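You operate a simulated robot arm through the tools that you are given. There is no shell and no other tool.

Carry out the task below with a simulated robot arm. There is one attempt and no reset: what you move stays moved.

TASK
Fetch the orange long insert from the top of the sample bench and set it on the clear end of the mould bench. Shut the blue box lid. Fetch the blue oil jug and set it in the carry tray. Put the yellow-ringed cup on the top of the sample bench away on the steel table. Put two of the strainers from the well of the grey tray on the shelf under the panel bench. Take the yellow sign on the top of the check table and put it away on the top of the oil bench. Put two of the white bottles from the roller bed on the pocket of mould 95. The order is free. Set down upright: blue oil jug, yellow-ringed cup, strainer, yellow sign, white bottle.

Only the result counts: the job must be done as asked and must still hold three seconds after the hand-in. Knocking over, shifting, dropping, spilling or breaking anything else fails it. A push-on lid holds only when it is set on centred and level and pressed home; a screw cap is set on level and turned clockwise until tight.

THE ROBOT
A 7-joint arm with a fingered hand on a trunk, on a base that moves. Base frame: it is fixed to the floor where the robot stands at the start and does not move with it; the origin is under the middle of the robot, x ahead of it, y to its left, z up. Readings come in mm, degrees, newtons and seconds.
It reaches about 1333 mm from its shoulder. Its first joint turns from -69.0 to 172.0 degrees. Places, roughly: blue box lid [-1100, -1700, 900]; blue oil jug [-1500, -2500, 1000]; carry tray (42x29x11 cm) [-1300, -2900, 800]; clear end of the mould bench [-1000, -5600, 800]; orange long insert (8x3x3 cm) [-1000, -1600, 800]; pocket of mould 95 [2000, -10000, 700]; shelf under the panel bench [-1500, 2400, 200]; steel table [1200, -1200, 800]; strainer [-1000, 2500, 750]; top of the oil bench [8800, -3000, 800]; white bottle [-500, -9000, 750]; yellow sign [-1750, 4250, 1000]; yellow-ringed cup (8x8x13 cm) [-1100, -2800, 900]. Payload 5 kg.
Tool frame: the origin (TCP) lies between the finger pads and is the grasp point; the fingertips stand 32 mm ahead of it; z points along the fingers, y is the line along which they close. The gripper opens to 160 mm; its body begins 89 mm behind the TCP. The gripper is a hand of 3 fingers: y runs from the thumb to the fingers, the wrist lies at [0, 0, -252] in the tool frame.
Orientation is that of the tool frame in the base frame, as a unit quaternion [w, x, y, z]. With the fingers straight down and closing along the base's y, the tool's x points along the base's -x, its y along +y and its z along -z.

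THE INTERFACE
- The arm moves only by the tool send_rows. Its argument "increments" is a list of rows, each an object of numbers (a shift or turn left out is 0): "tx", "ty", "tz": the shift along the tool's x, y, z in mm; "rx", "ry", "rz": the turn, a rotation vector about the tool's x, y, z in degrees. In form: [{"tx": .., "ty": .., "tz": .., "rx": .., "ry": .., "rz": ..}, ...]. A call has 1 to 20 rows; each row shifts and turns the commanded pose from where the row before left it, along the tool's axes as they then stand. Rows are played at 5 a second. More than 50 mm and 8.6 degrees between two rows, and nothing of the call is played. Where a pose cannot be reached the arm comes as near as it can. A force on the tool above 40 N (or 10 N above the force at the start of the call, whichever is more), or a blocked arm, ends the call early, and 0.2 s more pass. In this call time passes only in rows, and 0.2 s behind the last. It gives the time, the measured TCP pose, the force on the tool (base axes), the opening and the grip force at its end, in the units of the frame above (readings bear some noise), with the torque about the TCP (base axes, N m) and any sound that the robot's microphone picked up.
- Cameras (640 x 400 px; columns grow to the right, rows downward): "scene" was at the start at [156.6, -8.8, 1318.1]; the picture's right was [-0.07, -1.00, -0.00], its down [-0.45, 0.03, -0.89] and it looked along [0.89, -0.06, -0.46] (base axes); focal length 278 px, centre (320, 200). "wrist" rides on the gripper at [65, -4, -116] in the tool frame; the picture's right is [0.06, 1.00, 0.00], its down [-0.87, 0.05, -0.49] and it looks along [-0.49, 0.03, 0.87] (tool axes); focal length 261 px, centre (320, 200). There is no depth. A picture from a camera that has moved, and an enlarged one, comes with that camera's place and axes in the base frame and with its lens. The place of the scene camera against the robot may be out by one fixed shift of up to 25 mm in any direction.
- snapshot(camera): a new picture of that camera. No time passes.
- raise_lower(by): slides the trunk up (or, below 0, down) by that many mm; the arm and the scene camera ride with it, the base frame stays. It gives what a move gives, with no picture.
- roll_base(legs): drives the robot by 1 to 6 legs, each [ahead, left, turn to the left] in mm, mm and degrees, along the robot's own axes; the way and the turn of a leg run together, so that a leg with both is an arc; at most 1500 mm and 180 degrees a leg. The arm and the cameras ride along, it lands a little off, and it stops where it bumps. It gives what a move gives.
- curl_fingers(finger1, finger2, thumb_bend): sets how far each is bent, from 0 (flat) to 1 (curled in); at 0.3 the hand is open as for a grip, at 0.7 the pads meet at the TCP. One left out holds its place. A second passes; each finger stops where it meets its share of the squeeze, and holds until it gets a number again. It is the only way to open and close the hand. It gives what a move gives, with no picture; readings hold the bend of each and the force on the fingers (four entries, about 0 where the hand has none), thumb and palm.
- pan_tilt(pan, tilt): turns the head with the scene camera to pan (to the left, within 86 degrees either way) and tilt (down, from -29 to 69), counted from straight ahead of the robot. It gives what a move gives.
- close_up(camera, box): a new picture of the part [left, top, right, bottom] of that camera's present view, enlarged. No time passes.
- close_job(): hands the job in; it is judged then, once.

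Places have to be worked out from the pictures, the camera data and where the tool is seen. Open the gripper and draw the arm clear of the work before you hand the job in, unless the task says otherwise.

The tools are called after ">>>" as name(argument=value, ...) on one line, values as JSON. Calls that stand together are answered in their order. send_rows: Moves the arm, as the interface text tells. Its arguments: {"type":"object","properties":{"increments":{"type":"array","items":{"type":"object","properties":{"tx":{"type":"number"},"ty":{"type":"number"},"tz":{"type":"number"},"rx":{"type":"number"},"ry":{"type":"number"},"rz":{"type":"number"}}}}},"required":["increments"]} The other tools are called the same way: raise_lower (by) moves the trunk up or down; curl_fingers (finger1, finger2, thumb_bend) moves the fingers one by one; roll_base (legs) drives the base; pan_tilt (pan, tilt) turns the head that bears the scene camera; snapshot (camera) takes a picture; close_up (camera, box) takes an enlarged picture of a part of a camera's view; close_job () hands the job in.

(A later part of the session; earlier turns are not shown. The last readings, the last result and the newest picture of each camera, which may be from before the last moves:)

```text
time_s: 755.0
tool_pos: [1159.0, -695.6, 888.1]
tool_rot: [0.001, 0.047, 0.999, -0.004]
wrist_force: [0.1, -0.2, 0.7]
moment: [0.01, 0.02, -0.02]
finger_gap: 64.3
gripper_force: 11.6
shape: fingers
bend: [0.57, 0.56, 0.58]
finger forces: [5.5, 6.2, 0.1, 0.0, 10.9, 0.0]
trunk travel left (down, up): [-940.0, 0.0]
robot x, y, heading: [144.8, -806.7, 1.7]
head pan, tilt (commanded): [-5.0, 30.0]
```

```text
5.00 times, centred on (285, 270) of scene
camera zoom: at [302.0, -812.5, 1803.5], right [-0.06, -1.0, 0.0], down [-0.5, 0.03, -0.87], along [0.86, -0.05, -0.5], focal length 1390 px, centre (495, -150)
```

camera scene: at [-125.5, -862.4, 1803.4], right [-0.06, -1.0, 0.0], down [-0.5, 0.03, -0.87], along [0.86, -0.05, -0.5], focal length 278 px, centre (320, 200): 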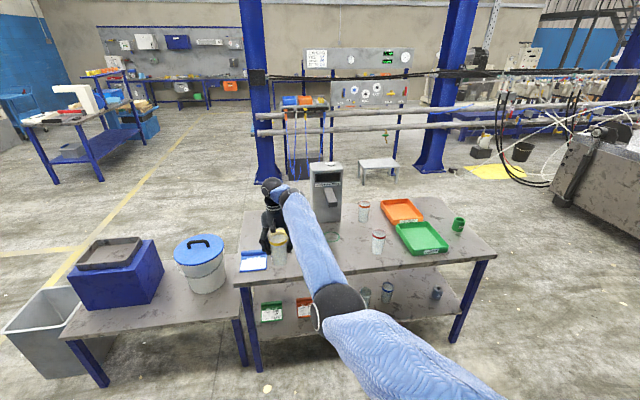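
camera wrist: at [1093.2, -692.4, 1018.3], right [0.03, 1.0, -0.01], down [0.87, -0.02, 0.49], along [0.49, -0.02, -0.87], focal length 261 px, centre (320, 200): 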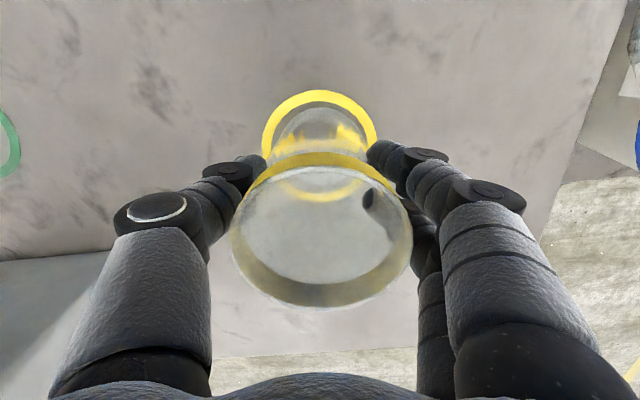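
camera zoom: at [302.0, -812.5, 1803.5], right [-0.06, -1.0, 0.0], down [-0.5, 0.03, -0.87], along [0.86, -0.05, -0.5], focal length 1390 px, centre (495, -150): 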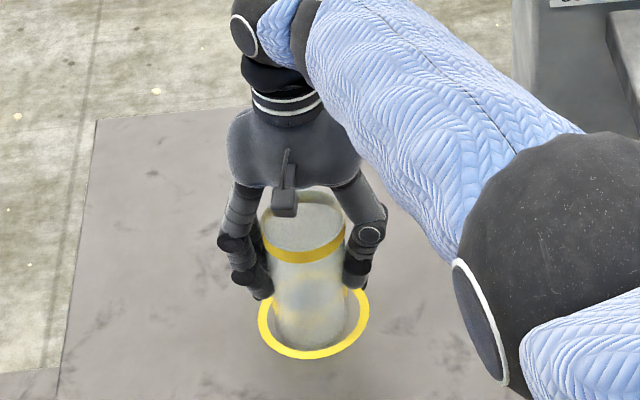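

>>> send_rows(increments=[{"tz": 2}, {"tz": 2}])

>>> send_rows(increments=[{"tz": 2}, {"tz": 1.5}])

```text
time_s: 755.6
tool_pos: [1158.7, -695.3, 887.3]
tool_rot: [0.003, 0.048, 0.999, -0.003]
wrist_force: [2.2, -0.7, 15.7]
moment: [-0.02, -0.08, -0.01]
finger_gap: 63.9
gripper_force: 13.4
shape: fingers
bend: [0.58, 0.57, 0.59]
finger forces: [6.0, 7.3, 0.0, 0.1, 12.4, 0.0]
trunk travel left (down, up): [-940.0, 0.0]
robot x, y, heading: [144.4, -805.0, 1.7]
head pan, tilt (commanded): [-5.0, 30.0]
```

```text
time_s: 756.2
tool_pos: [1157.4, -695.3, 882.1]
tool_rot: [0.002, 0.047, 0.999, -0.003]
wrist_force: [-1.2, 1.4, 18.7]
moment: [0.05, -0.05, -0.06]
finger_gap: 63.1
gripper_force: 14.1
shape: fingers
bend: [0.59, 0.58, 0.59]
finger forces: [6.3, 8.5, 0.1, 0.1, 12.7, 0.0]
trunk travel left (down, up): [-940.0, 0.0]
robot x, y, heading: [148.8, -808.0, 2.0]
head pan, tilt (commanded): [-5.0, 30.0]
```

Contact (at z≈887). I ease up 3 mm and release the cup.

>>> send_rows(increments=[{"tz": -3}])

>>> curl_fingers(finger1=0.44, finger2=0.44, thumb_bend=0.44)

>>> snapshot(camera="wrist")

```text
time_s: 756.6
tool_pos: [1157.2, -694.6, 883.0]
tool_rot: [0.001, 0.047, 0.999, -0.004]
wrist_force: [0.2, 2.6, 8.3]
moment: [0.14, -0.05, -0.01]
finger_gap: 63.2
gripper_force: 13.0
shape: fingers
bend: [0.58, 0.57, 0.59]
finger forces: [6.3, 8.3, 0.0, 0.0, 10.8, 0.1]
trunk travel left (down, up): [-940.0, 0.0]
robot x, y, heading: [145.4, -804.3, 1.7]
head pan, tilt (commanded): [-5.0, 30.0]
```

```text
time_s: 757.6
tool_pos: [1159.2, -696.4, 883.5]
tool_rot: [0.001, 0.048, 0.999, -0.004]
wrist_force: [0.5, -0.1, -0.5]
moment: [-0.01, 0.01, 0.01]
finger_gap: 110.9
gripper_force: 0.2
shape: fingers
bend: [0.44, 0.44, 0.44]
finger forces: [0.1, 0.0, 0.0, 0.1, 0.1, 0.0]
trunk travel left (down, up): [-940.0, 0.0]
robot x, y, heading: [148.9, -804.4, 1.8]
head pan, tilt (commanded): [-5.0, 30.0]
```

```text
taken
camera wrist: at [1093.3, -693.5, 998.9], right [0.03, 1.0, -0.01], down [0.87, -0.02, 0.49], along [0.49, -0.02, -0.87], focal length 261 px, centre (320, 200)
```

wrist: 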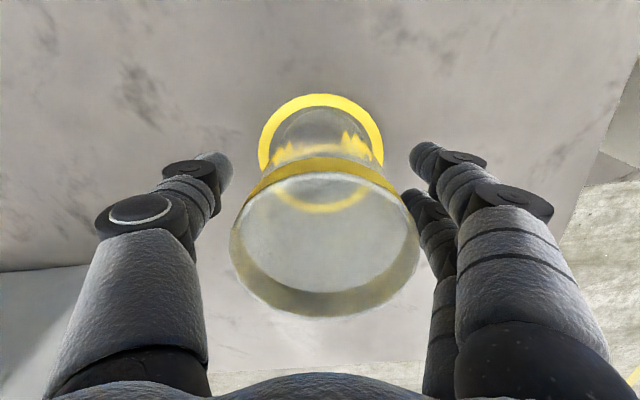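

Free of the fingers. I withdraw straight up and verify.

>>> send_rows(increments=[{"tz": -15}, {"tz": -25}, {"tz": -35}, {"tz": -40}, {"tz": -40}, {"tz": -30}])

>>> snapshot(camera="wrist")

>>> close_up(camera="scene", box=[220, 200, 360, 310])

```text
time_s: 759.0
tool_pos: [1158.3, -694.9, 1066.7]
tool_rot: [0.0, 0.048, 0.999, -0.004]
wrist_force: [0.3, 0.4, 0.1]
moment: [0.02, -0.02, 0.0]
finger_gap: 111.2
gripper_force: 0.0
shape: fingers
bend: [0.44, 0.44, 0.44]
finger forces: [0.1, 0.0, 0.1, 0.0, 0.0, 0.0]
trunk travel left (down, up): [-940.0, 0.0]
robot x, y, heading: [147.3, -804.1, 1.9]
head pan, tilt (commanded): [-5.0, 30.0]
```

```text
taken
camera wrist: at [1092.6, -692.7, 1183.3], right [0.03, 1.0, -0.01], down [0.87, -0.03, 0.49], along [0.49, -0.02, -0.87], focal length 261 px, centre (320, 200)
```

wrist: 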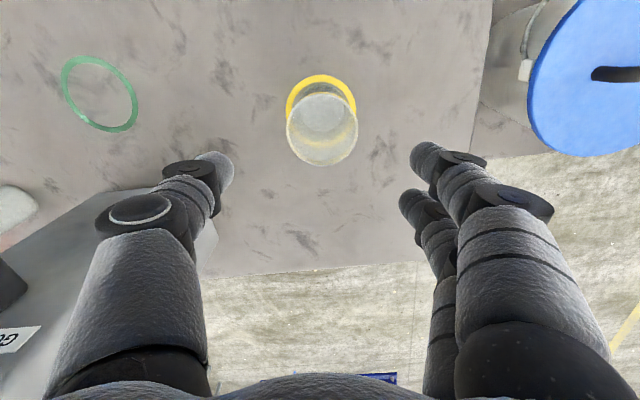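

```text
3.64 times, centred on (290, 255) of scene
camera zoom: at [301.7, -812.6, 1803.4], right [-0.06, -1.0, 0.0], down [-0.5, 0.03, -0.87], along [0.86, -0.05, -0.5], focal length 1011 px, centre (429, 0)
```

zoom: 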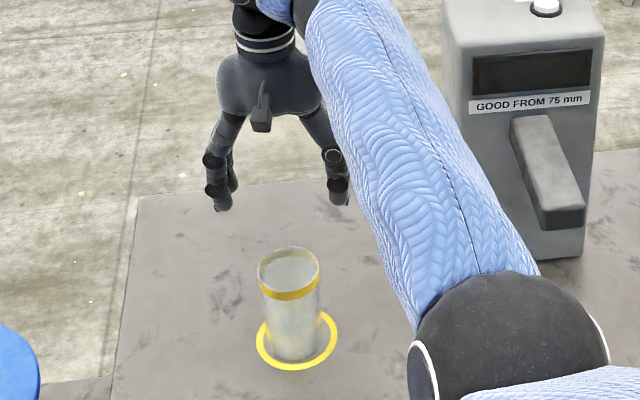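

The cup stands on the yellow circle. Last task: the blue oil jug into the carry tray. I back away, move down the aisle, and turn to face the sample bench.

>>> roll_base(legs=[[-420, 0, 0], [0, -750, 0], [0, -750, 0], [300, 0, 0], [0, 0, -90], [0, 0, -88]])

>>> pan_tilt(pan=0, tilt=30)

>>> snapshot(camera="scene")

>>> close_up(camera="scene", box=[140, 160, 400, 310])

```text
time_s: 778.2
tool_pos: [-926.5, -2461.5, 1067.9]
tool_rot: [-0.003, 0.999, -0.036, -0.001]
wrist_force: [0.8, 0.4, -0.5]
moment: [-0.01, -0.01, 0.0]
finger_gap: 111.2
gripper_force: 0.1
shape: fingers
bend: [0.44, 0.44, 0.44]
finger forces: [0.1, 0.0, 0.0, 0.0, 0.0, 0.0]
trunk travel left (down, up): [-940.0, 0.0]
robot x, y, heading: [83.3, -2322.3, -177.1]
head pan, tilt (commanded): [-5.0, 30.0]
```

```text
time_s: 778.9
tool_pos: [-926.8, -2459.9, 1066.6]
tool_rot: [-0.004, 0.999, -0.037, -0.002]
wrist_force: [0.1, 0.1, -0.5]
moment: [-0.01, -0.06, 0.0]
finger_gap: 111.3
gripper_force: 0.1
shape: fingers
bend: [0.44, 0.44, 0.44]
finger forces: [0.1, 0.0, 0.1, 0.1, 0.1, 0.0]
trunk travel left (down, up): [-940.0, 0.0]
robot x, y, heading: [81.4, -2325.4, -177.0]
head pan, tilt (commanded): [0.0, 30.0]
```

```text
taken
camera scene: at [-43.3, -2336.4, 1803.4], right [-0.05, 1.0, 0.0], down [0.5, 0.03, -0.87], along [-0.86, -0.05, -0.5], focal length 278 px, centre (320, 200)
```

scene: 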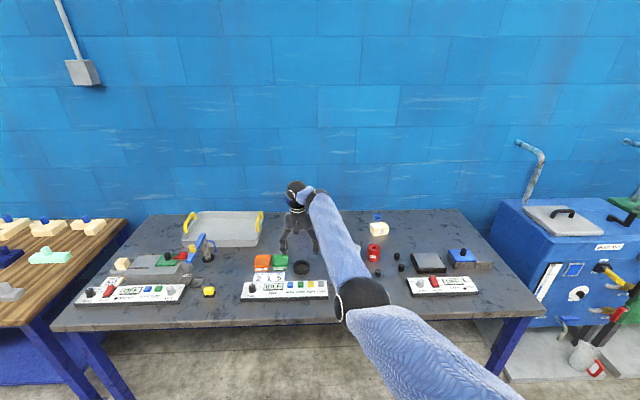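

```text
2.46 times, centred on (270, 235) of scene
camera zoom: at [-43.3, -2336.4, 1803.4], right [-0.05, 1.0, 0.0], down [0.5, 0.03, -0.87], along [-0.86, -0.05, -0.5], focal length 684 px, centre (443, 114)
```

zoom: 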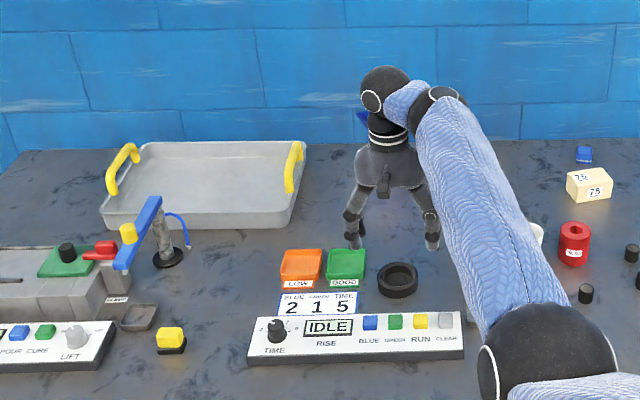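

The tray is empty and fully visible; the jug is behind my hand. I use the wrist camera for it.

>>> snapshot(camera="wrist")

>>> pan_tilt(pan=-25, tilt=25)

>>> snapshot(camera="scene")

```text
taken
camera wrist: at [-860.8, -2462.6, 1182.9], right [-0.01, -1.0, -0.01], down [-0.87, 0.0, 0.49], along [-0.49, 0.01, -0.87], focal length 261 px, centre (320, 200)
```

wrist: 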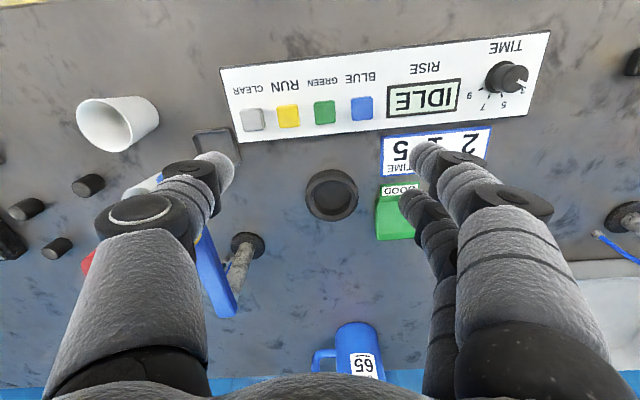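

```text
time_s: 779.8
tool_pos: [-927.0, -2461.3, 1065.4]
tool_rot: [-0.003, 0.999, -0.036, 0.0]
wrist_force: [-0.2, -0.3, -0.1]
moment: [0.01, 0.0, 0.01]
finger_gap: 111.5
gripper_force: 0.0
shape: fingers
bend: [0.44, 0.44, 0.44]
finger forces: [0.0, 0.0, 0.1, 0.0, 0.1, 0.0]
trunk travel left (down, up): [-940.0, 0.0]
robot x, y, heading: [84.8, -2326.1, -176.9]
head pan, tilt (commanded): [-25.0, 25.0]
```

```text
taken
camera scene: at [-38.5, -2297.4, 1811.4], right [0.37, 0.93, 0.0], down [0.39, -0.16, -0.91], along [-0.84, 0.34, -0.42], focal length 278 px, centre (320, 200)
```

scene: 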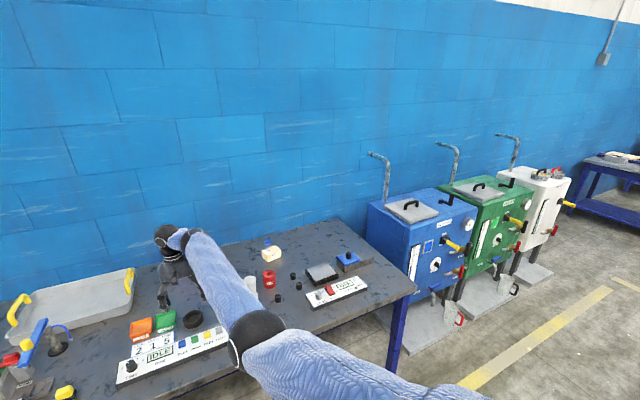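

The jug (tag 65, handle on the +y side) stands near (−1400, −2542). I raise the hand and approach to see it from above.

>>> send_rows(increments=[{"tz": -25}, {"tz": -25}])

>>> roll_base(legs=[[300, 68, 0]])

>>> snapshot(camera="wrist")

>>> pan_tilt(pan=0, tilt=35)

>>> snapshot(camera="scene")

```text
time_s: 780.4
tool_pos: [-926.7, -2460.5, 1115.5]
tool_rot: [-0.004, 0.999, -0.036, -0.001]
wrist_force: [-0.5, 0.3, -0.8]
moment: [0.0, 0.01, -0.02]
finger_gap: 111.5
gripper_force: 0.1
shape: fingers
bend: [0.44, 0.44, 0.44]
finger forces: [0.0, 0.0, 0.1, 0.0, 0.1, 0.0]
trunk travel left (down, up): [-940.0, 0.0]
robot x, y, heading: [82.2, -2321.0, -177.0]
head pan, tilt (commanded): [-25.0, 25.0]
```

```text
time_s: 782.4
tool_pos: [-1222.3, -2544.9, 1115.3]
tool_rot: [-0.004, 0.999, -0.036, -0.001]
wrist_force: [-0.2, -0.2, -0.2]
moment: [-0.03, 0.01, -0.02]
finger_gap: 111.2
gripper_force: 0.1
shape: fingers
bend: [0.44, 0.44, 0.44]
finger forces: [0.0, 0.0, 0.0, 0.1, 0.0, 0.0]
trunk travel left (down, up): [-940.0, 0.0]
robot x, y, heading: [-213.9, -2413.4, -176.9]
head pan, tilt (commanded): [-25.0, 25.0]
```

```text
taken
camera wrist: at [-1157.0, -2546.2, 1231.9], right [-0.01, -1.0, -0.01], down [-0.87, 0.01, 0.49], along [-0.49, 0.01, -0.87], focal length 261 px, centre (320, 200)
```

wrist: 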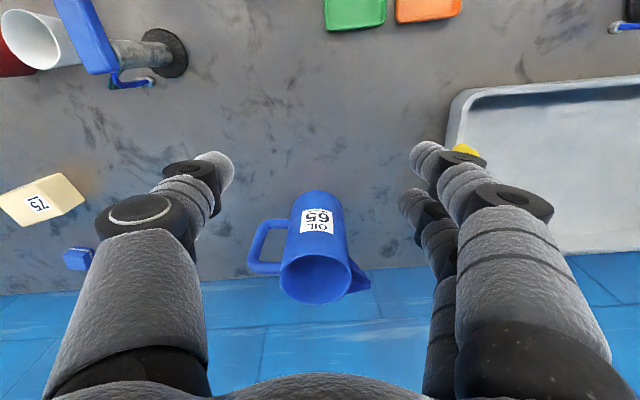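

```text
time_s: 783.3
tool_pos: [-1222.0, -2543.4, 1116.4]
tool_rot: [-0.004, 0.999, -0.037, -0.001]
wrist_force: [0.3, -0.4, -0.2]
moment: [0.0, 0.0, -0.02]
finger_gap: 111.3
gripper_force: 0.0
shape: fingers
bend: [0.44, 0.44, 0.44]
finger forces: [0.0, 0.0, 0.1, 0.0, 0.0, 0.0]
trunk travel left (down, up): [-940.0, 0.0]
robot x, y, heading: [-214.4, -2408.1, -177.2]
head pan, tilt (commanded): [0.0, 35.0]
```

```text
taken
camera scene: at [-335.8, -2420.8, 1795.7], right [-0.05, 1.0, 0.0], down [0.57, 0.03, -0.82], along [-0.82, -0.04, -0.57], focal length 278 px, centre (320, 200)
```

scene: 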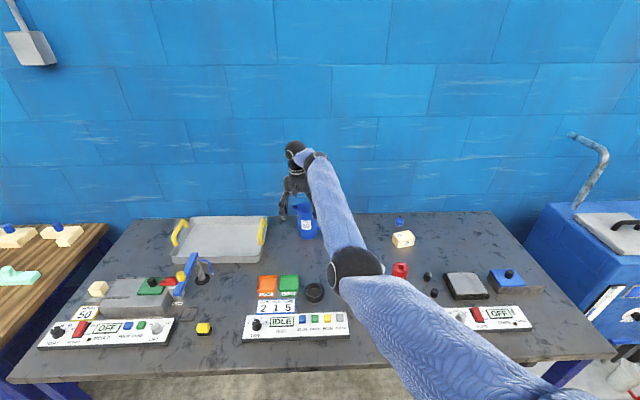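

The jug is at about (−1405, −2537), rim z≈990, handle along +y, spout toward −y. So I should close along x: I roll the hand −90°, open wider, and move over the jug.

>>> send_rows(increments=[{"rz": -8.2}, {"rz": -8.2}, {"rz": -8.2}, {"rz": -8.2}, {"rz": -8.2}, {"rz": -8.2}, {"rz": -8.2}, {"rz": -8.2}, {"rz": -8.2}, {"rz": -8.2}, {"rz": -4}])

>>> curl_fingers(finger1=0.37, finger2=0.37, thumb_bend=0.37)

>>> snapshot(camera="wrist")

```text
time_s: 785.7
tool_pos: [-1220.9, -2544.6, 1116.3]
tool_rot: [-0.003, 0.755, 0.656, 0.003]
wrist_force: [0.0, 0.2, 0.6]
moment: [-0.01, -0.01, -0.04]
finger_gap: 111.3
gripper_force: 0.0
shape: fingers
bend: [0.44, 0.44, 0.44]
finger forces: [0.1, 0.1, 0.0, 0.0, 0.0, 0.0]
trunk travel left (down, up): [-940.0, 0.0]
robot x, y, heading: [-212.2, -2409.6, -177.0]
head pan, tilt (commanded): [0.0, 35.0]
```

```text
time_s: 786.7
tool_pos: [-1222.2, -2545.3, 1116.2]
tool_rot: [-0.004, 0.756, 0.655, 0.002]
wrist_force: [-0.1, -0.4, -0.1]
moment: [0.0, -0.02, 0.06]
finger_gap: 139.8
gripper_force: 0.0
shape: fingers
bend: [0.37, 0.37, 0.37]
finger forces: [0.0, 0.0, 0.0, 0.0, 0.2, 0.1]
trunk travel left (down, up): [-940.0, 0.0]
robot x, y, heading: [-213.1, -2407.6, -176.8]
head pan, tilt (commanded): [0.0, 35.0]
```

```text
taken
camera wrist: at [-1216.4, -2480.4, 1233.2], right [1.0, -0.08, 0.0], down [-0.07, -0.87, 0.49], along [-0.04, -0.48, -0.87], focal length 261 px, centre (320, 200)
```

wrist: 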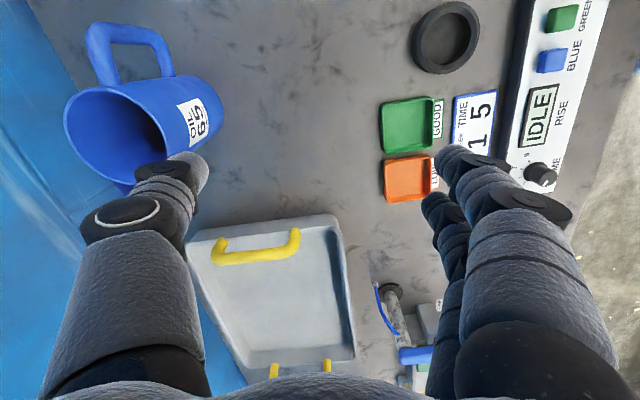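

From both wrist views: rim centre ≈ (−1443, −2534), rim z≈955, Ø≈105 mm. I move ahead (base 165 mm plus arm) to get above it.

>>> roll_base(legs=[[165, -22, 0]])

>>> send_rows(increments=[{"ty": -25}, {"ty": -25}])

>>> snapshot(camera="wrist")

```text
time_s: 788.2
tool_pos: [-1386.8, -2530.8, 1116.7]
tool_rot: [-0.003, 0.755, 0.655, 0.002]
wrist_force: [-0.1, 0.6, -0.1]
moment: [0.01, 0.01, 0.0]
finger_gap: 139.8
gripper_force: 0.1
shape: fingers
bend: [0.37, 0.37, 0.37]
finger forces: [0.1, 0.0, 0.0, 0.1, 0.0, 0.0]
trunk travel left (down, up): [-940.0, 0.0]
robot x, y, heading: [-377.4, -2398.9, -177.1]
head pan, tilt (commanded): [0.0, 35.0]
```

```text
time_s: 788.8
tool_pos: [-1438.2, -2524.3, 1116.0]
tool_rot: [-0.003, 0.755, 0.655, 0.002]
wrist_force: [0.3, -0.5, 0.2]
moment: [-0.03, 0.0, 0.02]
finger_gap: 140.0
gripper_force: 0.1
shape: fingers
bend: [0.37, 0.37, 0.37]
finger forces: [0.0, 0.0, 0.0, 0.1, 0.1, 0.0]
trunk travel left (down, up): [-940.0, 0.0]
robot x, y, heading: [-376.4, -2394.8, -176.9]
head pan, tilt (commanded): [0.0, 35.0]
```

```text
taken
camera wrist: at [-1432.5, -2459.5, 1232.5], right [1.0, -0.08, 0.0], down [-0.07, -0.87, 0.49], along [-0.04, -0.48, -0.87], focal length 261 px, centre (320, 200)
```

wrist: 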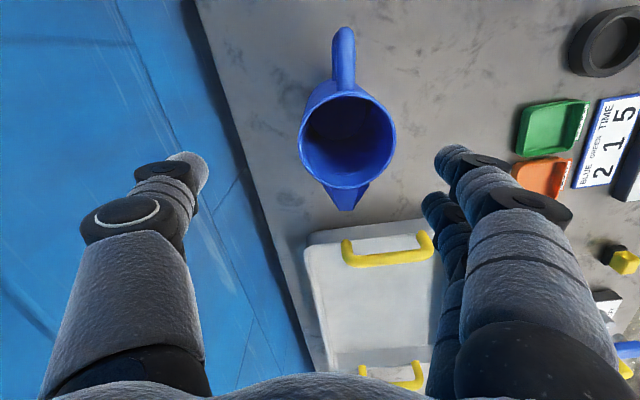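

The jug centre is about (−1412, −2531), rim z≈990, Ø≈90. I correct by 27 mm, narrow slightly and descend to z≈1045 to verify.

>>> curl_fingers(finger1=0.4, finger2=0.4, thumb_bend=0.4)

>>> send_rows(increments=[{"tx": -3, "ty": 26}, {"tz": 35}, {"tz": 35}])

>>> snapshot(camera="wrist")

```text
time_s: 789.8
tool_pos: [-1437.1, -2523.3, 1116.9]
tool_rot: [-0.003, 0.756, 0.655, 0.002]
wrist_force: [-0.6, -0.6, -0.5]
moment: [-0.02, 0.0, 0.03]
finger_gap: 128.9
gripper_force: 0.1
shape: fingers
bend: [0.4, 0.4, 0.4]
finger forces: [0.0, 0.1, 0.0, 0.0, 0.1, 0.0]
trunk travel left (down, up): [-940.0, 0.0]
robot x, y, heading: [-381.8, -2396.7, -177.0]
head pan, tilt (commanded): [0.0, 35.0]
```

```text
time_s: 790.6
tool_pos: [-1412.3, -2530.6, 1046.8]
tool_rot: [-0.003, 0.755, 0.656, 0.001]
wrist_force: [-0.9, 0.3, 0.4]
moment: [-0.03, -0.03, 0.02]
finger_gap: 128.8
gripper_force: 0.0
shape: fingers
bend: [0.4, 0.4, 0.4]
finger forces: [0.0, 0.0, 0.1, 0.1, 0.0, 0.1]
trunk travel left (down, up): [-940.0, 0.0]
robot x, y, heading: [-380.1, -2397.9, -177.1]
head pan, tilt (commanded): [0.0, 35.0]
```

```text
taken
camera wrist: at [-1407.0, -2466.3, 1162.8], right [1.0, -0.08, 0.0], down [-0.07, -0.87, 0.49], along [-0.04, -0.48, -0.87], focal length 261 px, centre (320, 200)
```

wrist: 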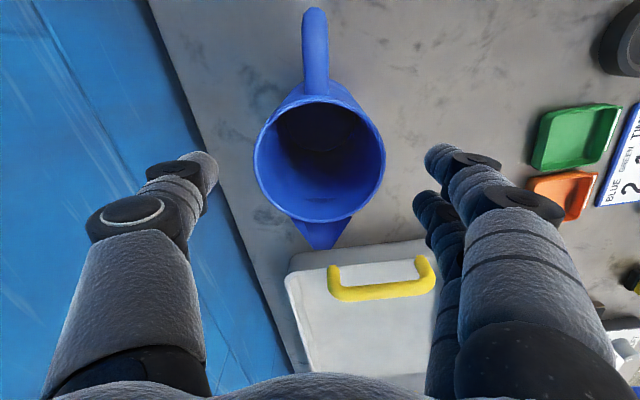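

Well centred (rim z≈986, Ø≈95). Descending to z≈965.

>>> send_rows(increments=[{"tz": 30}, {"tz": 25}, {"tz": 17}, {"tz": 10}])

>>> snapshot(camera="wrist")

```text
time_s: 791.6
tool_pos: [-1411.8, -2530.9, 963.5]
tool_rot: [-0.002, 0.755, 0.656, 0.002]
wrist_force: [0.0, 0.1, 0.4]
moment: [-0.03, 0.0, 0.02]
finger_gap: 128.7
gripper_force: 0.1
shape: fingers
bend: [0.4, 0.4, 0.4]
finger forces: [0.0, 0.1, 0.0, 0.1, 0.0, 0.0]
trunk travel left (down, up): [-940.0, 0.0]
robot x, y, heading: [-378.8, -2399.8, -176.8]
head pan, tilt (commanded): [0.0, 35.0]
```

```text
taken
camera wrist: at [-1406.8, -2466.7, 1079.5], right [1.0, -0.08, 0.0], down [-0.07, -0.87, 0.49], along [-0.04, -0.48, -0.87], focal length 261 px, centre (320, 200)
```

wrist: 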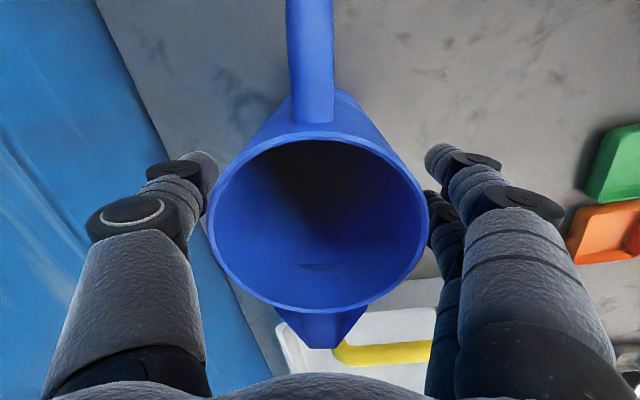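

The jug is empty and centred. Closing on the body.

>>> curl_fingers(finger1=0.62, finger2=0.62, thumb_bend=0.62)

>>> snapshot(camera="wrist")

```text
time_s: 792.6
tool_pos: [-1412.3, -2531.6, 964.1]
tool_rot: [-0.002, 0.755, 0.655, 0.002]
wrist_force: [-0.4, -0.2, 1.6]
moment: [-0.02, -0.08, 0.02]
finger_gap: 89.5
gripper_force: 22.0
shape: fingers
bend: [0.49, 0.48, 0.55]
finger forces: [11.1, 11.3, 0.0, 0.1, 22.3, 0.0]
trunk travel left (down, up): [-940.0, 0.0]
robot x, y, heading: [-379.5, -2397.8, -176.9]
head pan, tilt (commanded): [0.0, 35.0]
```

```text
taken
camera wrist: at [-1406.4, -2466.6, 1080.1], right [1.0, -0.08, 0.0], down [-0.07, -0.87, 0.49], along [-0.04, -0.48, -0.87], focal length 261 px, centre (320, 200)
```

wrist: 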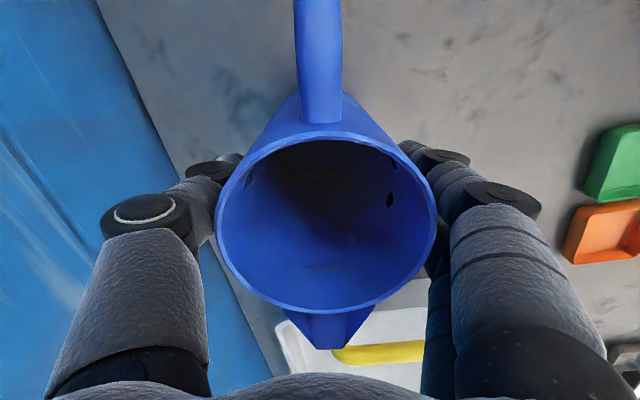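

Firm grip (22 N). I lift the jug slowly.

>>> send_rows(increments=[{"tz": -8}, {"tz": -15}, {"tz": -25}])

>>> snapshot(camera="scene")

>>> snapshot(camera="wrist")

```text
time_s: 793.4
tool_pos: [-1412.0, -2530.6, 1012.1]
tool_rot: [-0.003, 0.755, 0.655, 0.002]
wrist_force: [0.3, -0.5, -2.2]
moment: [-0.04, 0.01, 0.01]
finger_gap: 88.9
gripper_force: 21.6
shape: fingers
bend: [0.49, 0.48, 0.55]
finger forces: [10.7, 11.5, 0.0, 0.0, 21.9, 0.1]
trunk travel left (down, up): [-940.0, 0.0]
robot x, y, heading: [-376.0, -2399.8, -177.1]
head pan, tilt (commanded): [0.0, 35.0]
```

```text
taken
camera scene: at [-501.0, -2407.5, 1795.6], right [-0.05, 1.0, 0.0], down [0.57, 0.03, -0.82], along [-0.82, -0.04, -0.57], focal length 278 px, centre (320, 200)
```

scene: 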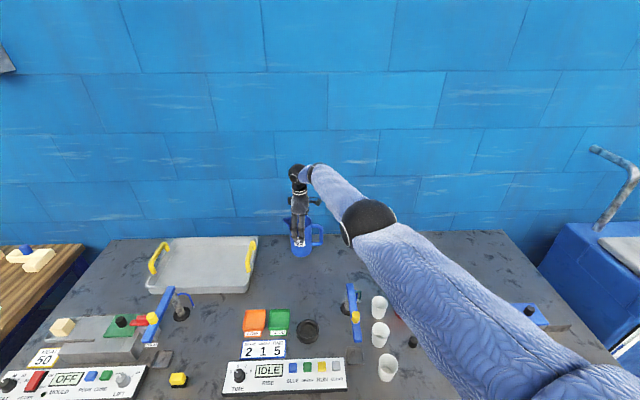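

```text
taken
camera wrist: at [-1406.2, -2465.1, 1129.4], right [1.0, -0.08, 0.0], down [-0.07, -0.87, 0.49], along [-0.04, -0.48, -0.87], focal length 261 px, centre (320, 200)
```

wrist: 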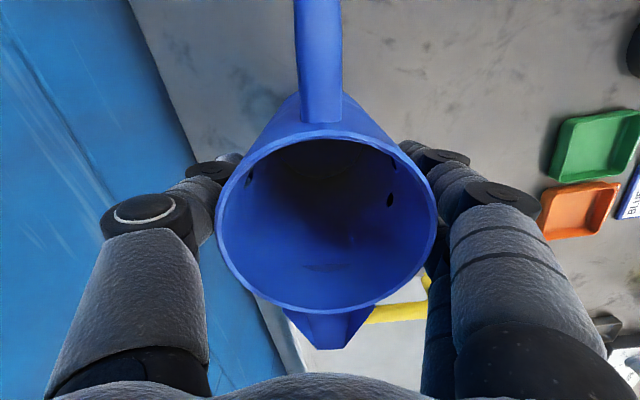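

The jug is light and held upright. I raise it further to clear the tray's handles.

>>> send_rows(increments=[{"tz": -35}, {"tz": -35}, {"tz": -35}, {"tz": -30}])

>>> close_up(camera="scene", box=[130, 160, 350, 320])

```text
time_s: 794.4
tool_pos: [-1409.4, -2529.4, 1148.2]
tool_rot: [-0.003, 0.755, 0.655, 0.002]
wrist_force: [1.0, -0.7, -0.8]
moment: [0.0, 0.05, 0.01]
finger_gap: 89.1
gripper_force: 22.1
shape: fingers
bend: [0.49, 0.48, 0.55]
finger forces: [10.7, 11.4, 0.1, 0.0, 21.7, 0.0]
trunk travel left (down, up): [-940.0, 0.0]
robot x, y, heading: [-378.3, -2399.8, -176.9]
head pan, tilt (commanded): [0.0, 35.0]
```

```text
2.50 times, centred on (240, 240) of scene
camera zoom: at [-500.0, -2407.7, 1795.7], right [-0.05, 1.0, 0.0], down [0.57, 0.03, -0.82], along [-0.82, -0.04, -0.57], focal length 695 px, centre (520, 100)
```

zoom: 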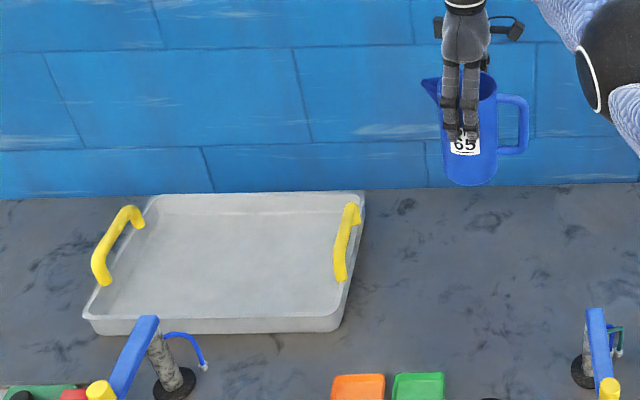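

The tray is empty. I carry the jug over to the tray's centre.

>>> roll_base(legs=[[-92, 385, 0]])

>>> snapshot(camera="scene")

>>> snapshot(camera="wrist")

```text
time_s: 796.8
tool_pos: [-1298.9, -2914.0, 1147.3]
tool_rot: [-0.003, 0.754, 0.657, 0.002]
wrist_force: [0.0, 0.3, -1.2]
moment: [0.01, -0.04, 0.0]
finger_gap: 89.3
gripper_force: 22.0
shape: fingers
bend: [0.49, 0.48, 0.55]
finger forces: [10.7, 11.5, 0.0, 0.0, 21.7, 0.1]
trunk travel left (down, up): [-940.0, 0.0]
robot x, y, heading: [-263.8, -2771.2, -176.6]
head pan, tilt (commanded): [0.0, 35.0]
```

```text
taken
camera scene: at [-388.8, -2786.4, 1795.6], right [-0.06, 1.0, 0.0], down [0.57, 0.03, -0.82], along [-0.82, -0.05, -0.57], focal length 278 px, centre (320, 200)
```

scene: 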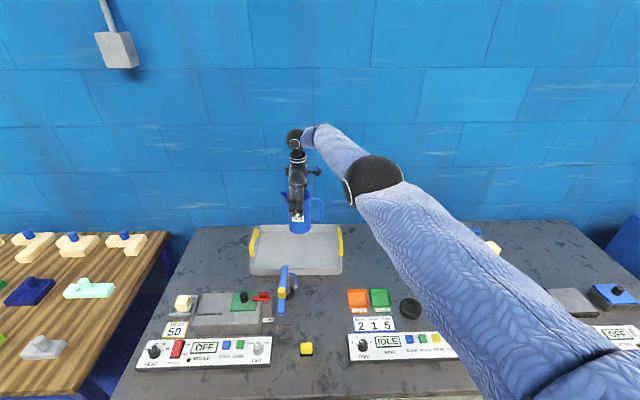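

```text
taken
camera wrist: at [-1292.2, -2849.9, 1264.5], right [1.0, -0.07, 0.0], down [-0.06, -0.87, 0.49], along [-0.04, -0.48, -0.87], focal length 261 px, centre (320, 200)
```

wrist: 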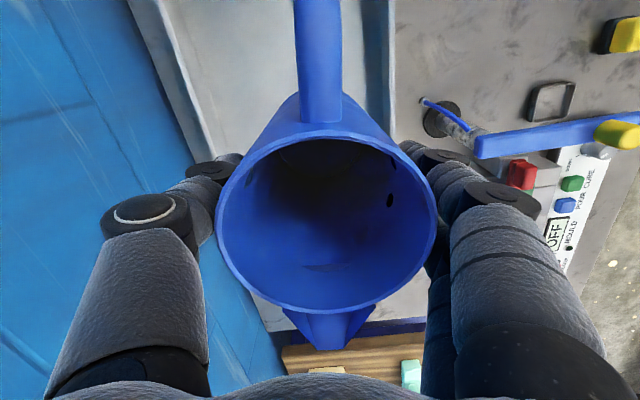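

The wrist view shows the tray's walls at about x −1497…−1204, so its centre is near x≈−1350. I roll ahead 50 mm to centre the jug.

>>> roll_base(legs=[[50, 5, 0]])

>>> send_rows(increments=[{"tz": 30}, {"tz": 20}])

>>> snapshot(camera="wrist")

>>> close_up(camera="scene", box=[210, 150, 390, 300])

```text
time_s: 797.8
tool_pos: [-1345.0, -2923.4, 1149.9]
tool_rot: [-0.002, 0.753, 0.658, 0.002]
wrist_force: [0.7, 0.5, -1.6]
moment: [-0.04, 0.04, -0.02]
finger_gap: 89.0
gripper_force: 22.1
shape: fingers
bend: [0.49, 0.48, 0.55]
finger forces: [10.8, 11.4, 0.0, 0.0, 21.8, 0.0]
trunk travel left (down, up): [-940.0, 0.0]
robot x, y, heading: [-315.3, -2783.8, -176.4]
head pan, tilt (commanded): [0.0, 35.0]
```

```text
time_s: 798.4
tool_pos: [-1347.9, -2921.7, 1097.4]
tool_rot: [-0.003, 0.753, 0.658, 0.002]
wrist_force: [-0.8, 0.6, -1.6]
moment: [-0.03, -0.04, -0.01]
finger_gap: 89.2
gripper_force: 21.5
shape: fingers
bend: [0.49, 0.48, 0.55]
finger forces: [10.7, 11.4, 0.0, 0.0, 21.8, 0.1]
trunk travel left (down, up): [-940.0, 0.0]
robot x, y, heading: [-313.7, -2781.8, -176.6]
head pan, tilt (commanded): [0.0, 35.0]
```

```text
taken
camera wrist: at [-1342.7, -2858.1, 1214.1], right [1.0, -0.07, 0.0], down [-0.06, -0.87, 0.49], along [-0.04, -0.48, -0.87], focal length 261 px, centre (320, 200)
```

wrist: 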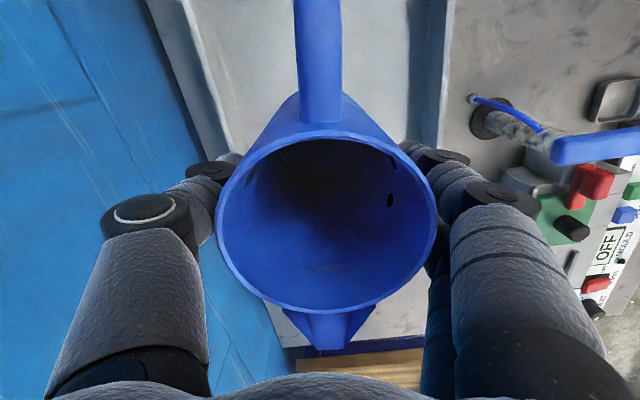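

```text
2.67 times, centred on (300, 225) of scene
camera zoom: at [-439.9, -2793.8, 1795.5], right [-0.06, 1.0, 0.0], down [0.57, 0.03, -0.82], along [-0.82, -0.05, -0.57], focal length 742 px, centre (373, 133)
```

zoom: 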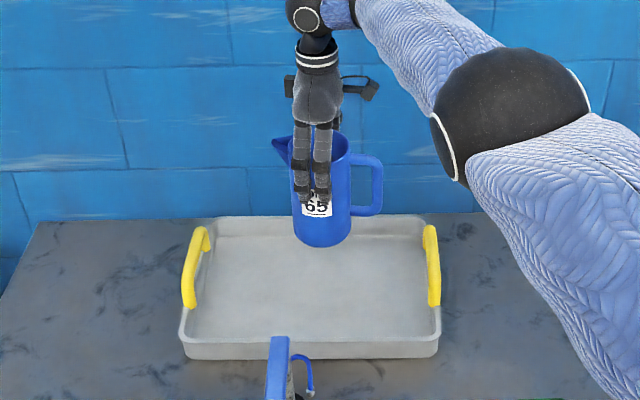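

Both views show the jug well inside the tray's outline. I shift slightly toward the middle and lower.

>>> send_rows(increments=[{"tx": -20, "ty": -10, "tz": 20}, {"tz": 35}, {"tz": 30}, {"tz": 15}])

>>> close_up(camera="scene", box=[210, 150, 390, 300])

```text
time_s: 799.4
tool_pos: [-1359.9, -2941.7, 998.0]
tool_rot: [-0.004, 0.752, 0.659, 0.001]
wrist_force: [-1.5, -0.3, -0.7]
moment: [-0.04, 0.0, -0.04]
finger_gap: 89.2
gripper_force: 21.3
shape: fingers
bend: [0.49, 0.48, 0.55]
finger forces: [10.3, 11.3, 0.0, 0.1, 21.3, 0.0]
trunk travel left (down, up): [-940.0, 0.0]
robot x, y, heading: [-310.4, -2780.5, -176.2]
head pan, tilt (commanded): [0.0, 35.0]
```

```text
2.67 times, centred on (300, 225) of scene
camera zoom: at [-438.0, -2794.4, 1795.7], right [-0.06, 1.0, 0.0], down [0.57, 0.04, -0.82], along [-0.82, -0.05, -0.57], focal length 742 px, centre (373, 133)
```

zoom: 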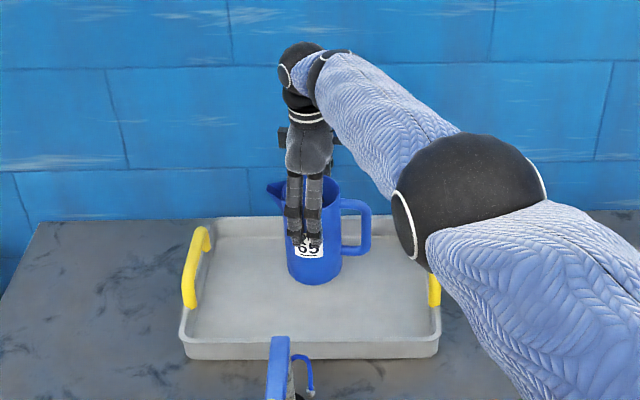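

>>> send_rows(increments=[{"tz": 8}, {"tz": 7}, {"tz": 4}])

>>> send_rows(increments=[{"tz": 2}, {"tz": 2}])

```text
time_s: 800.2
tool_pos: [-1358.8, -2940.8, 978.5]
tool_rot: [-0.003, 0.752, 0.659, 0.001]
wrist_force: [0.0, 0.3, -2.3]
moment: [-0.02, -0.03, 0.0]
finger_gap: 88.7
gripper_force: 21.3
shape: fingers
bend: [0.49, 0.48, 0.55]
finger forces: [10.4, 11.4, 0.0, 0.1, 21.1, 0.0]
trunk travel left (down, up): [-940.0, 0.0]
robot x, y, heading: [-314.8, -2782.6, -176.4]
head pan, tilt (commanded): [0.0, 35.0]
```

```text
time_s: 800.8
tool_pos: [-1358.8, -2940.9, 976.2]
tool_rot: [-0.003, 0.753, 0.658, 0.002]
wrist_force: [0.2, -0.5, -2.1]
moment: [0.0, 0.01, -0.01]
finger_gap: 89.1
gripper_force: 21.7
shape: fingers
bend: [0.49, 0.48, 0.55]
finger forces: [10.4, 11.4, 0.0, 0.0, 21.2, 0.0]
trunk travel left (down, up): [-940.0, 0.0]
robot x, y, heading: [-316.4, -2784.8, -176.4]
head pan, tilt (commanded): [0.0, 35.0]
```

>>> send_rows(increments=[{"tz": 2}, {"tz": 2}])

>>> send_rows(increments=[{"tz": 2}])

```text
time_s: 801.4
tool_pos: [-1357.4, -2939.5, 973.0]
tool_rot: [-0.002, 0.753, 0.658, 0.002]
wrist_force: [-0.4, 0.8, -1.6]
moment: [-0.01, -0.02, 0.02]
finger_gap: 89.2
gripper_force: 21.8
shape: fingers
bend: [0.49, 0.48, 0.55]
finger forces: [10.3, 11.4, 0.0, 0.0, 21.2, 0.0]
out of reach, approached as far as the arm can: row 2
trunk travel left (down, up): [-940.0, 0.0]
robot x, y, heading: [-312.4, -2786.1, -176.5]
head pan, tilt (commanded): [0.0, 35.0]
```

```text
time_s: 801.8
tool_pos: [-1355.1, -2940.9, 970.5]
tool_rot: [-0.003, 0.753, 0.658, 0.002]
wrist_force: [0.4, 0.4, -1.1]
moment: [-0.01, 0.0, 0.01]
finger_gap: 89.1
gripper_force: 22.0
shape: fingers
bend: [0.49, 0.48, 0.55]
finger forces: [10.3, 11.4, 0.0, 0.1, 21.2, 0.0]
trunk travel left (down, up): [-940.0, 0.0]
robot x, y, heading: [-315.3, -2782.5, -176.3]
head pan, tilt (commanded): [0.0, 35.0]
```

The arm is at its reach limit, so I use the trunk for the last few millimetres.

>>> raise_lower(by=-2)

>>> raise_lower(by=-2)

```text
time_s: 802.3
tool_pos: [-1355.7, -2940.3, 969.9]
tool_rot: [-0.003, 0.753, 0.658, 0.001]
wrist_force: [0.2, -0.1, -0.3]
moment: [0.0, -0.02, -0.03]
finger_gap: 88.9
gripper_force: 21.5
shape: fingers
bend: [0.49, 0.48, 0.55]
finger forces: [10.3, 11.4, 0.1, 0.1, 21.3, 0.1]
trunk travel left (down, up): [-938.0, 2.0]
robot x, y, heading: [-315.8, -2784.4, -176.7]
head pan, tilt (commanded): [0.0, 35.0]
```

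```text
time_s: 802.8
tool_pos: [-1356.8, -2939.6, 968.4]
tool_rot: [-0.004, 0.753, 0.658, 0.0]
wrist_force: [-1.5, -1.1, 8.3]
moment: [-0.03, -0.18, -0.03]
finger_gap: 88.9
gripper_force: 21.4
shape: fingers
bend: [0.49, 0.48, 0.55]
finger forces: [10.0, 11.2, 0.1, 0.1, 22.0, 0.0]
trunk travel left (down, up): [-936.0, 4.0]
robot x, y, heading: [-312.5, -2783.5, -176.3]
head pan, tilt (commanded): [0.0, 35.0]
```

Contact with the tray floor (≈10 N). I release the jug.

>>> curl_fingers(finger1=0.39, finger2=0.39, thumb_bend=0.39)

>>> snapshot(camera="wrist")

>>> close_up(camera="scene", box=[230, 160, 370, 290])

```text
time_s: 803.8
tool_pos: [-1356.9, -2940.8, 967.5]
tool_rot: [-0.002, 0.753, 0.658, 0.001]
wrist_force: [0.3, 0.0, 0.8]
moment: [-0.02, 0.01, 0.02]
finger_gap: 131.8
gripper_force: 0.1
shape: fingers
bend: [0.39, 0.39, 0.39]
finger forces: [0.0, 0.0, 0.1, 0.0, 0.1, 0.0]
trunk travel left (down, up): [-936.0, 4.0]
robot x, y, heading: [-315.2, -2785.4, -176.6]
head pan, tilt (commanded): [0.0, 35.0]
```

```text
taken
camera wrist: at [-1351.3, -2875.6, 1084.4], right [1.0, -0.07, 0.0], down [-0.06, -0.87, 0.49], along [-0.04, -0.48, -0.87], focal length 261 px, centre (320, 200)
```

wrist: 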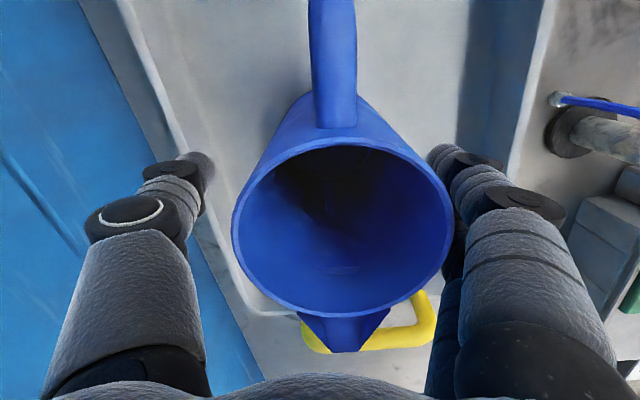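

```text
3.08 times, centred on (300, 225) of scene
camera zoom: at [-437.6, -2793.9, 1791.6], right [-0.06, 1.0, 0.0], down [0.57, 0.03, -0.82], along [-0.82, -0.05, -0.57], focal length 856 px, centre (382, 123)
```

zoom: 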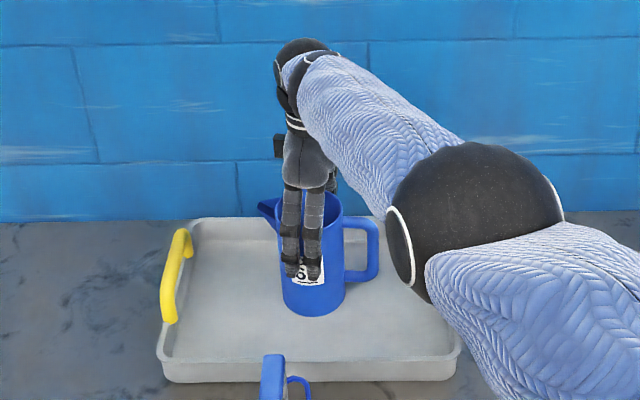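

The jug stands free in the tray. I open a little wider and withdraw straight up.

>>> curl_fingers(finger1=0.34, finger2=0.34, thumb_bend=0.34)

>>> send_rows(increments=[{"tz": -12, "ty": 4}, {"tz": -20}, {"tz": -30}, {"tz": -35}, {"tz": -35}, {"tz": -35}])

>>> snapshot(camera="wrist")

>>> close_up(camera="scene", box=[210, 150, 390, 300])

```text
time_s: 804.8
tool_pos: [-1357.4, -2940.0, 967.8]
tool_rot: [-0.003, 0.753, 0.658, 0.0]
wrist_force: [0.1, 0.4, -0.2]
moment: [0.01, 0.0, -0.01]
finger_gap: 151.8
gripper_force: 0.0
shape: fingers
bend: [0.34, 0.34, 0.34]
finger forces: [0.1, 0.0, 0.2, 0.0, 0.0, 0.0]
trunk travel left (down, up): [-936.0, 4.0]
robot x, y, heading: [-313.0, -2784.0, -176.8]
head pan, tilt (commanded): [0.0, 35.0]
```

```text
time_s: 806.2
tool_pos: [-1351.8, -2941.8, 1136.0]
tool_rot: [-0.004, 0.752, 0.659, 0.002]
wrist_force: [-0.2, -0.3, 0.5]
moment: [-0.02, 0.04, 0.02]
finger_gap: 152.1
gripper_force: 0.1
shape: fingers
bend: [0.34, 0.34, 0.34]
finger forces: [0.1, 0.0, 0.0, 0.0, 0.0, 0.0]
trunk travel left (down, up): [-936.0, 4.0]
robot x, y, heading: [-314.5, -2781.6, -176.7]
head pan, tilt (commanded): [0.0, 35.0]
```

```text
taken
camera wrist: at [-1347.0, -2877.5, 1253.1], right [1.0, -0.07, 0.0], down [-0.06, -0.87, 0.49], along [-0.04, -0.48, -0.87], focal length 261 px, centre (320, 200)
```

wrist: 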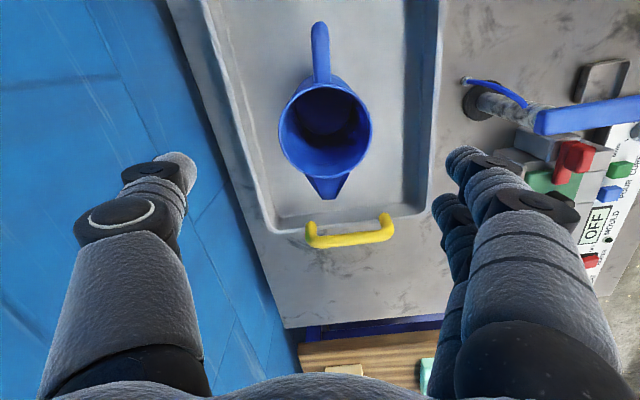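

```text
2.67 times, centred on (300, 225) of scene
camera zoom: at [-436.8, -2793.6, 1791.6], right [-0.06, 1.0, 0.0], down [0.57, 0.03, -0.82], along [-0.82, -0.05, -0.57], focal length 742 px, centre (373, 133)
```

zoom: 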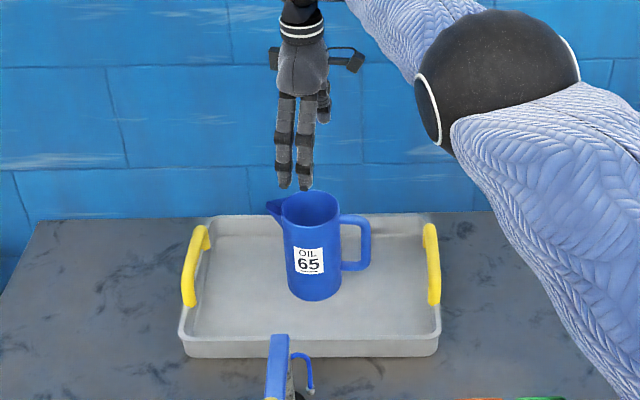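

The jug stands upright inside the carry tray. I back the robot away so the arm is clear and check the sample bench as a whole.

>>> roll_base(legs=[[-450, 0, 0]])

>>> pan_tilt(pan=-15, tilt=30)

>>> snapshot(camera="scene")

>>> close_up(camera="scene", box=[280, 180, 600, 340])

```text
time_s: 808.9
tool_pos: [-897.9, -2915.9, 1136.5]
tool_rot: [-0.002, 0.752, 0.659, 0.001]
wrist_force: [-0.1, 0.6, 0.9]
moment: [-0.01, 0.03, 0.02]
finger_gap: 151.9
gripper_force: 0.1
shape: fingers
bend: [0.34, 0.34, 0.34]
finger forces: [0.0, 0.0, 0.0, 0.0, 0.0, 0.0]
trunk travel left (down, up): [-936.0, 4.0]
robot x, y, heading: [141.1, -2755.5, -176.5]
head pan, tilt (commanded): [0.0, 35.0]
```

```text
time_s: 809.7
tool_pos: [-897.6, -2916.6, 1135.8]
tool_rot: [-0.002, 0.752, 0.659, 0.001]
wrist_force: [-0.1, -0.2, 0.2]
moment: [-0.02, 0.02, -0.02]
finger_gap: 152.3
gripper_force: 0.0
shape: fingers
bend: [0.34, 0.34, 0.34]
finger forces: [0.0, 0.0, 0.1, 0.0, 0.0, 0.0]
trunk travel left (down, up): [-936.0, 4.0]
robot x, y, heading: [140.1, -2753.6, -176.6]
head pan, tilt (commanded): [-15.0, 30.0]
```

```text
taken
camera scene: at [15.9, -2742.6, 1799.4], right [0.2, 0.98, 0.0], down [0.49, -0.1, -0.87], along [-0.85, 0.17, -0.5], focal length 278 px, centre (320, 200)
```

scene: 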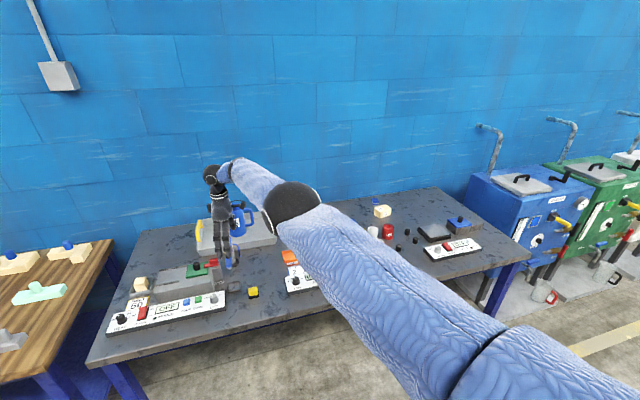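

```text
2.00 times, centred on (440, 260) of scene
camera zoom: at [15.9, -2742.6, 1799.4], right [0.2, 0.98, 0.0], down [0.49, -0.1, -0.87], along [-0.85, 0.17, -0.5], focal length 556 px, centre (80, 80)
```

zoom: 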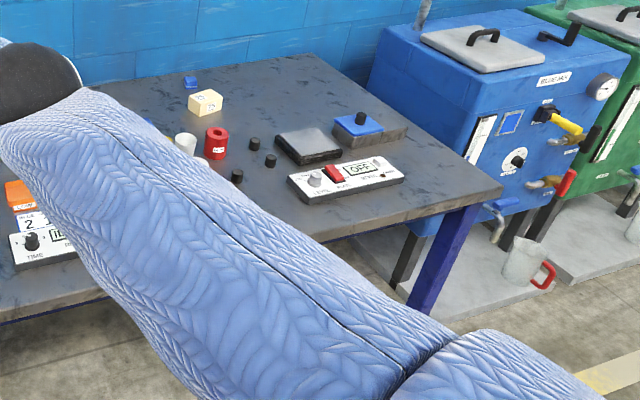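

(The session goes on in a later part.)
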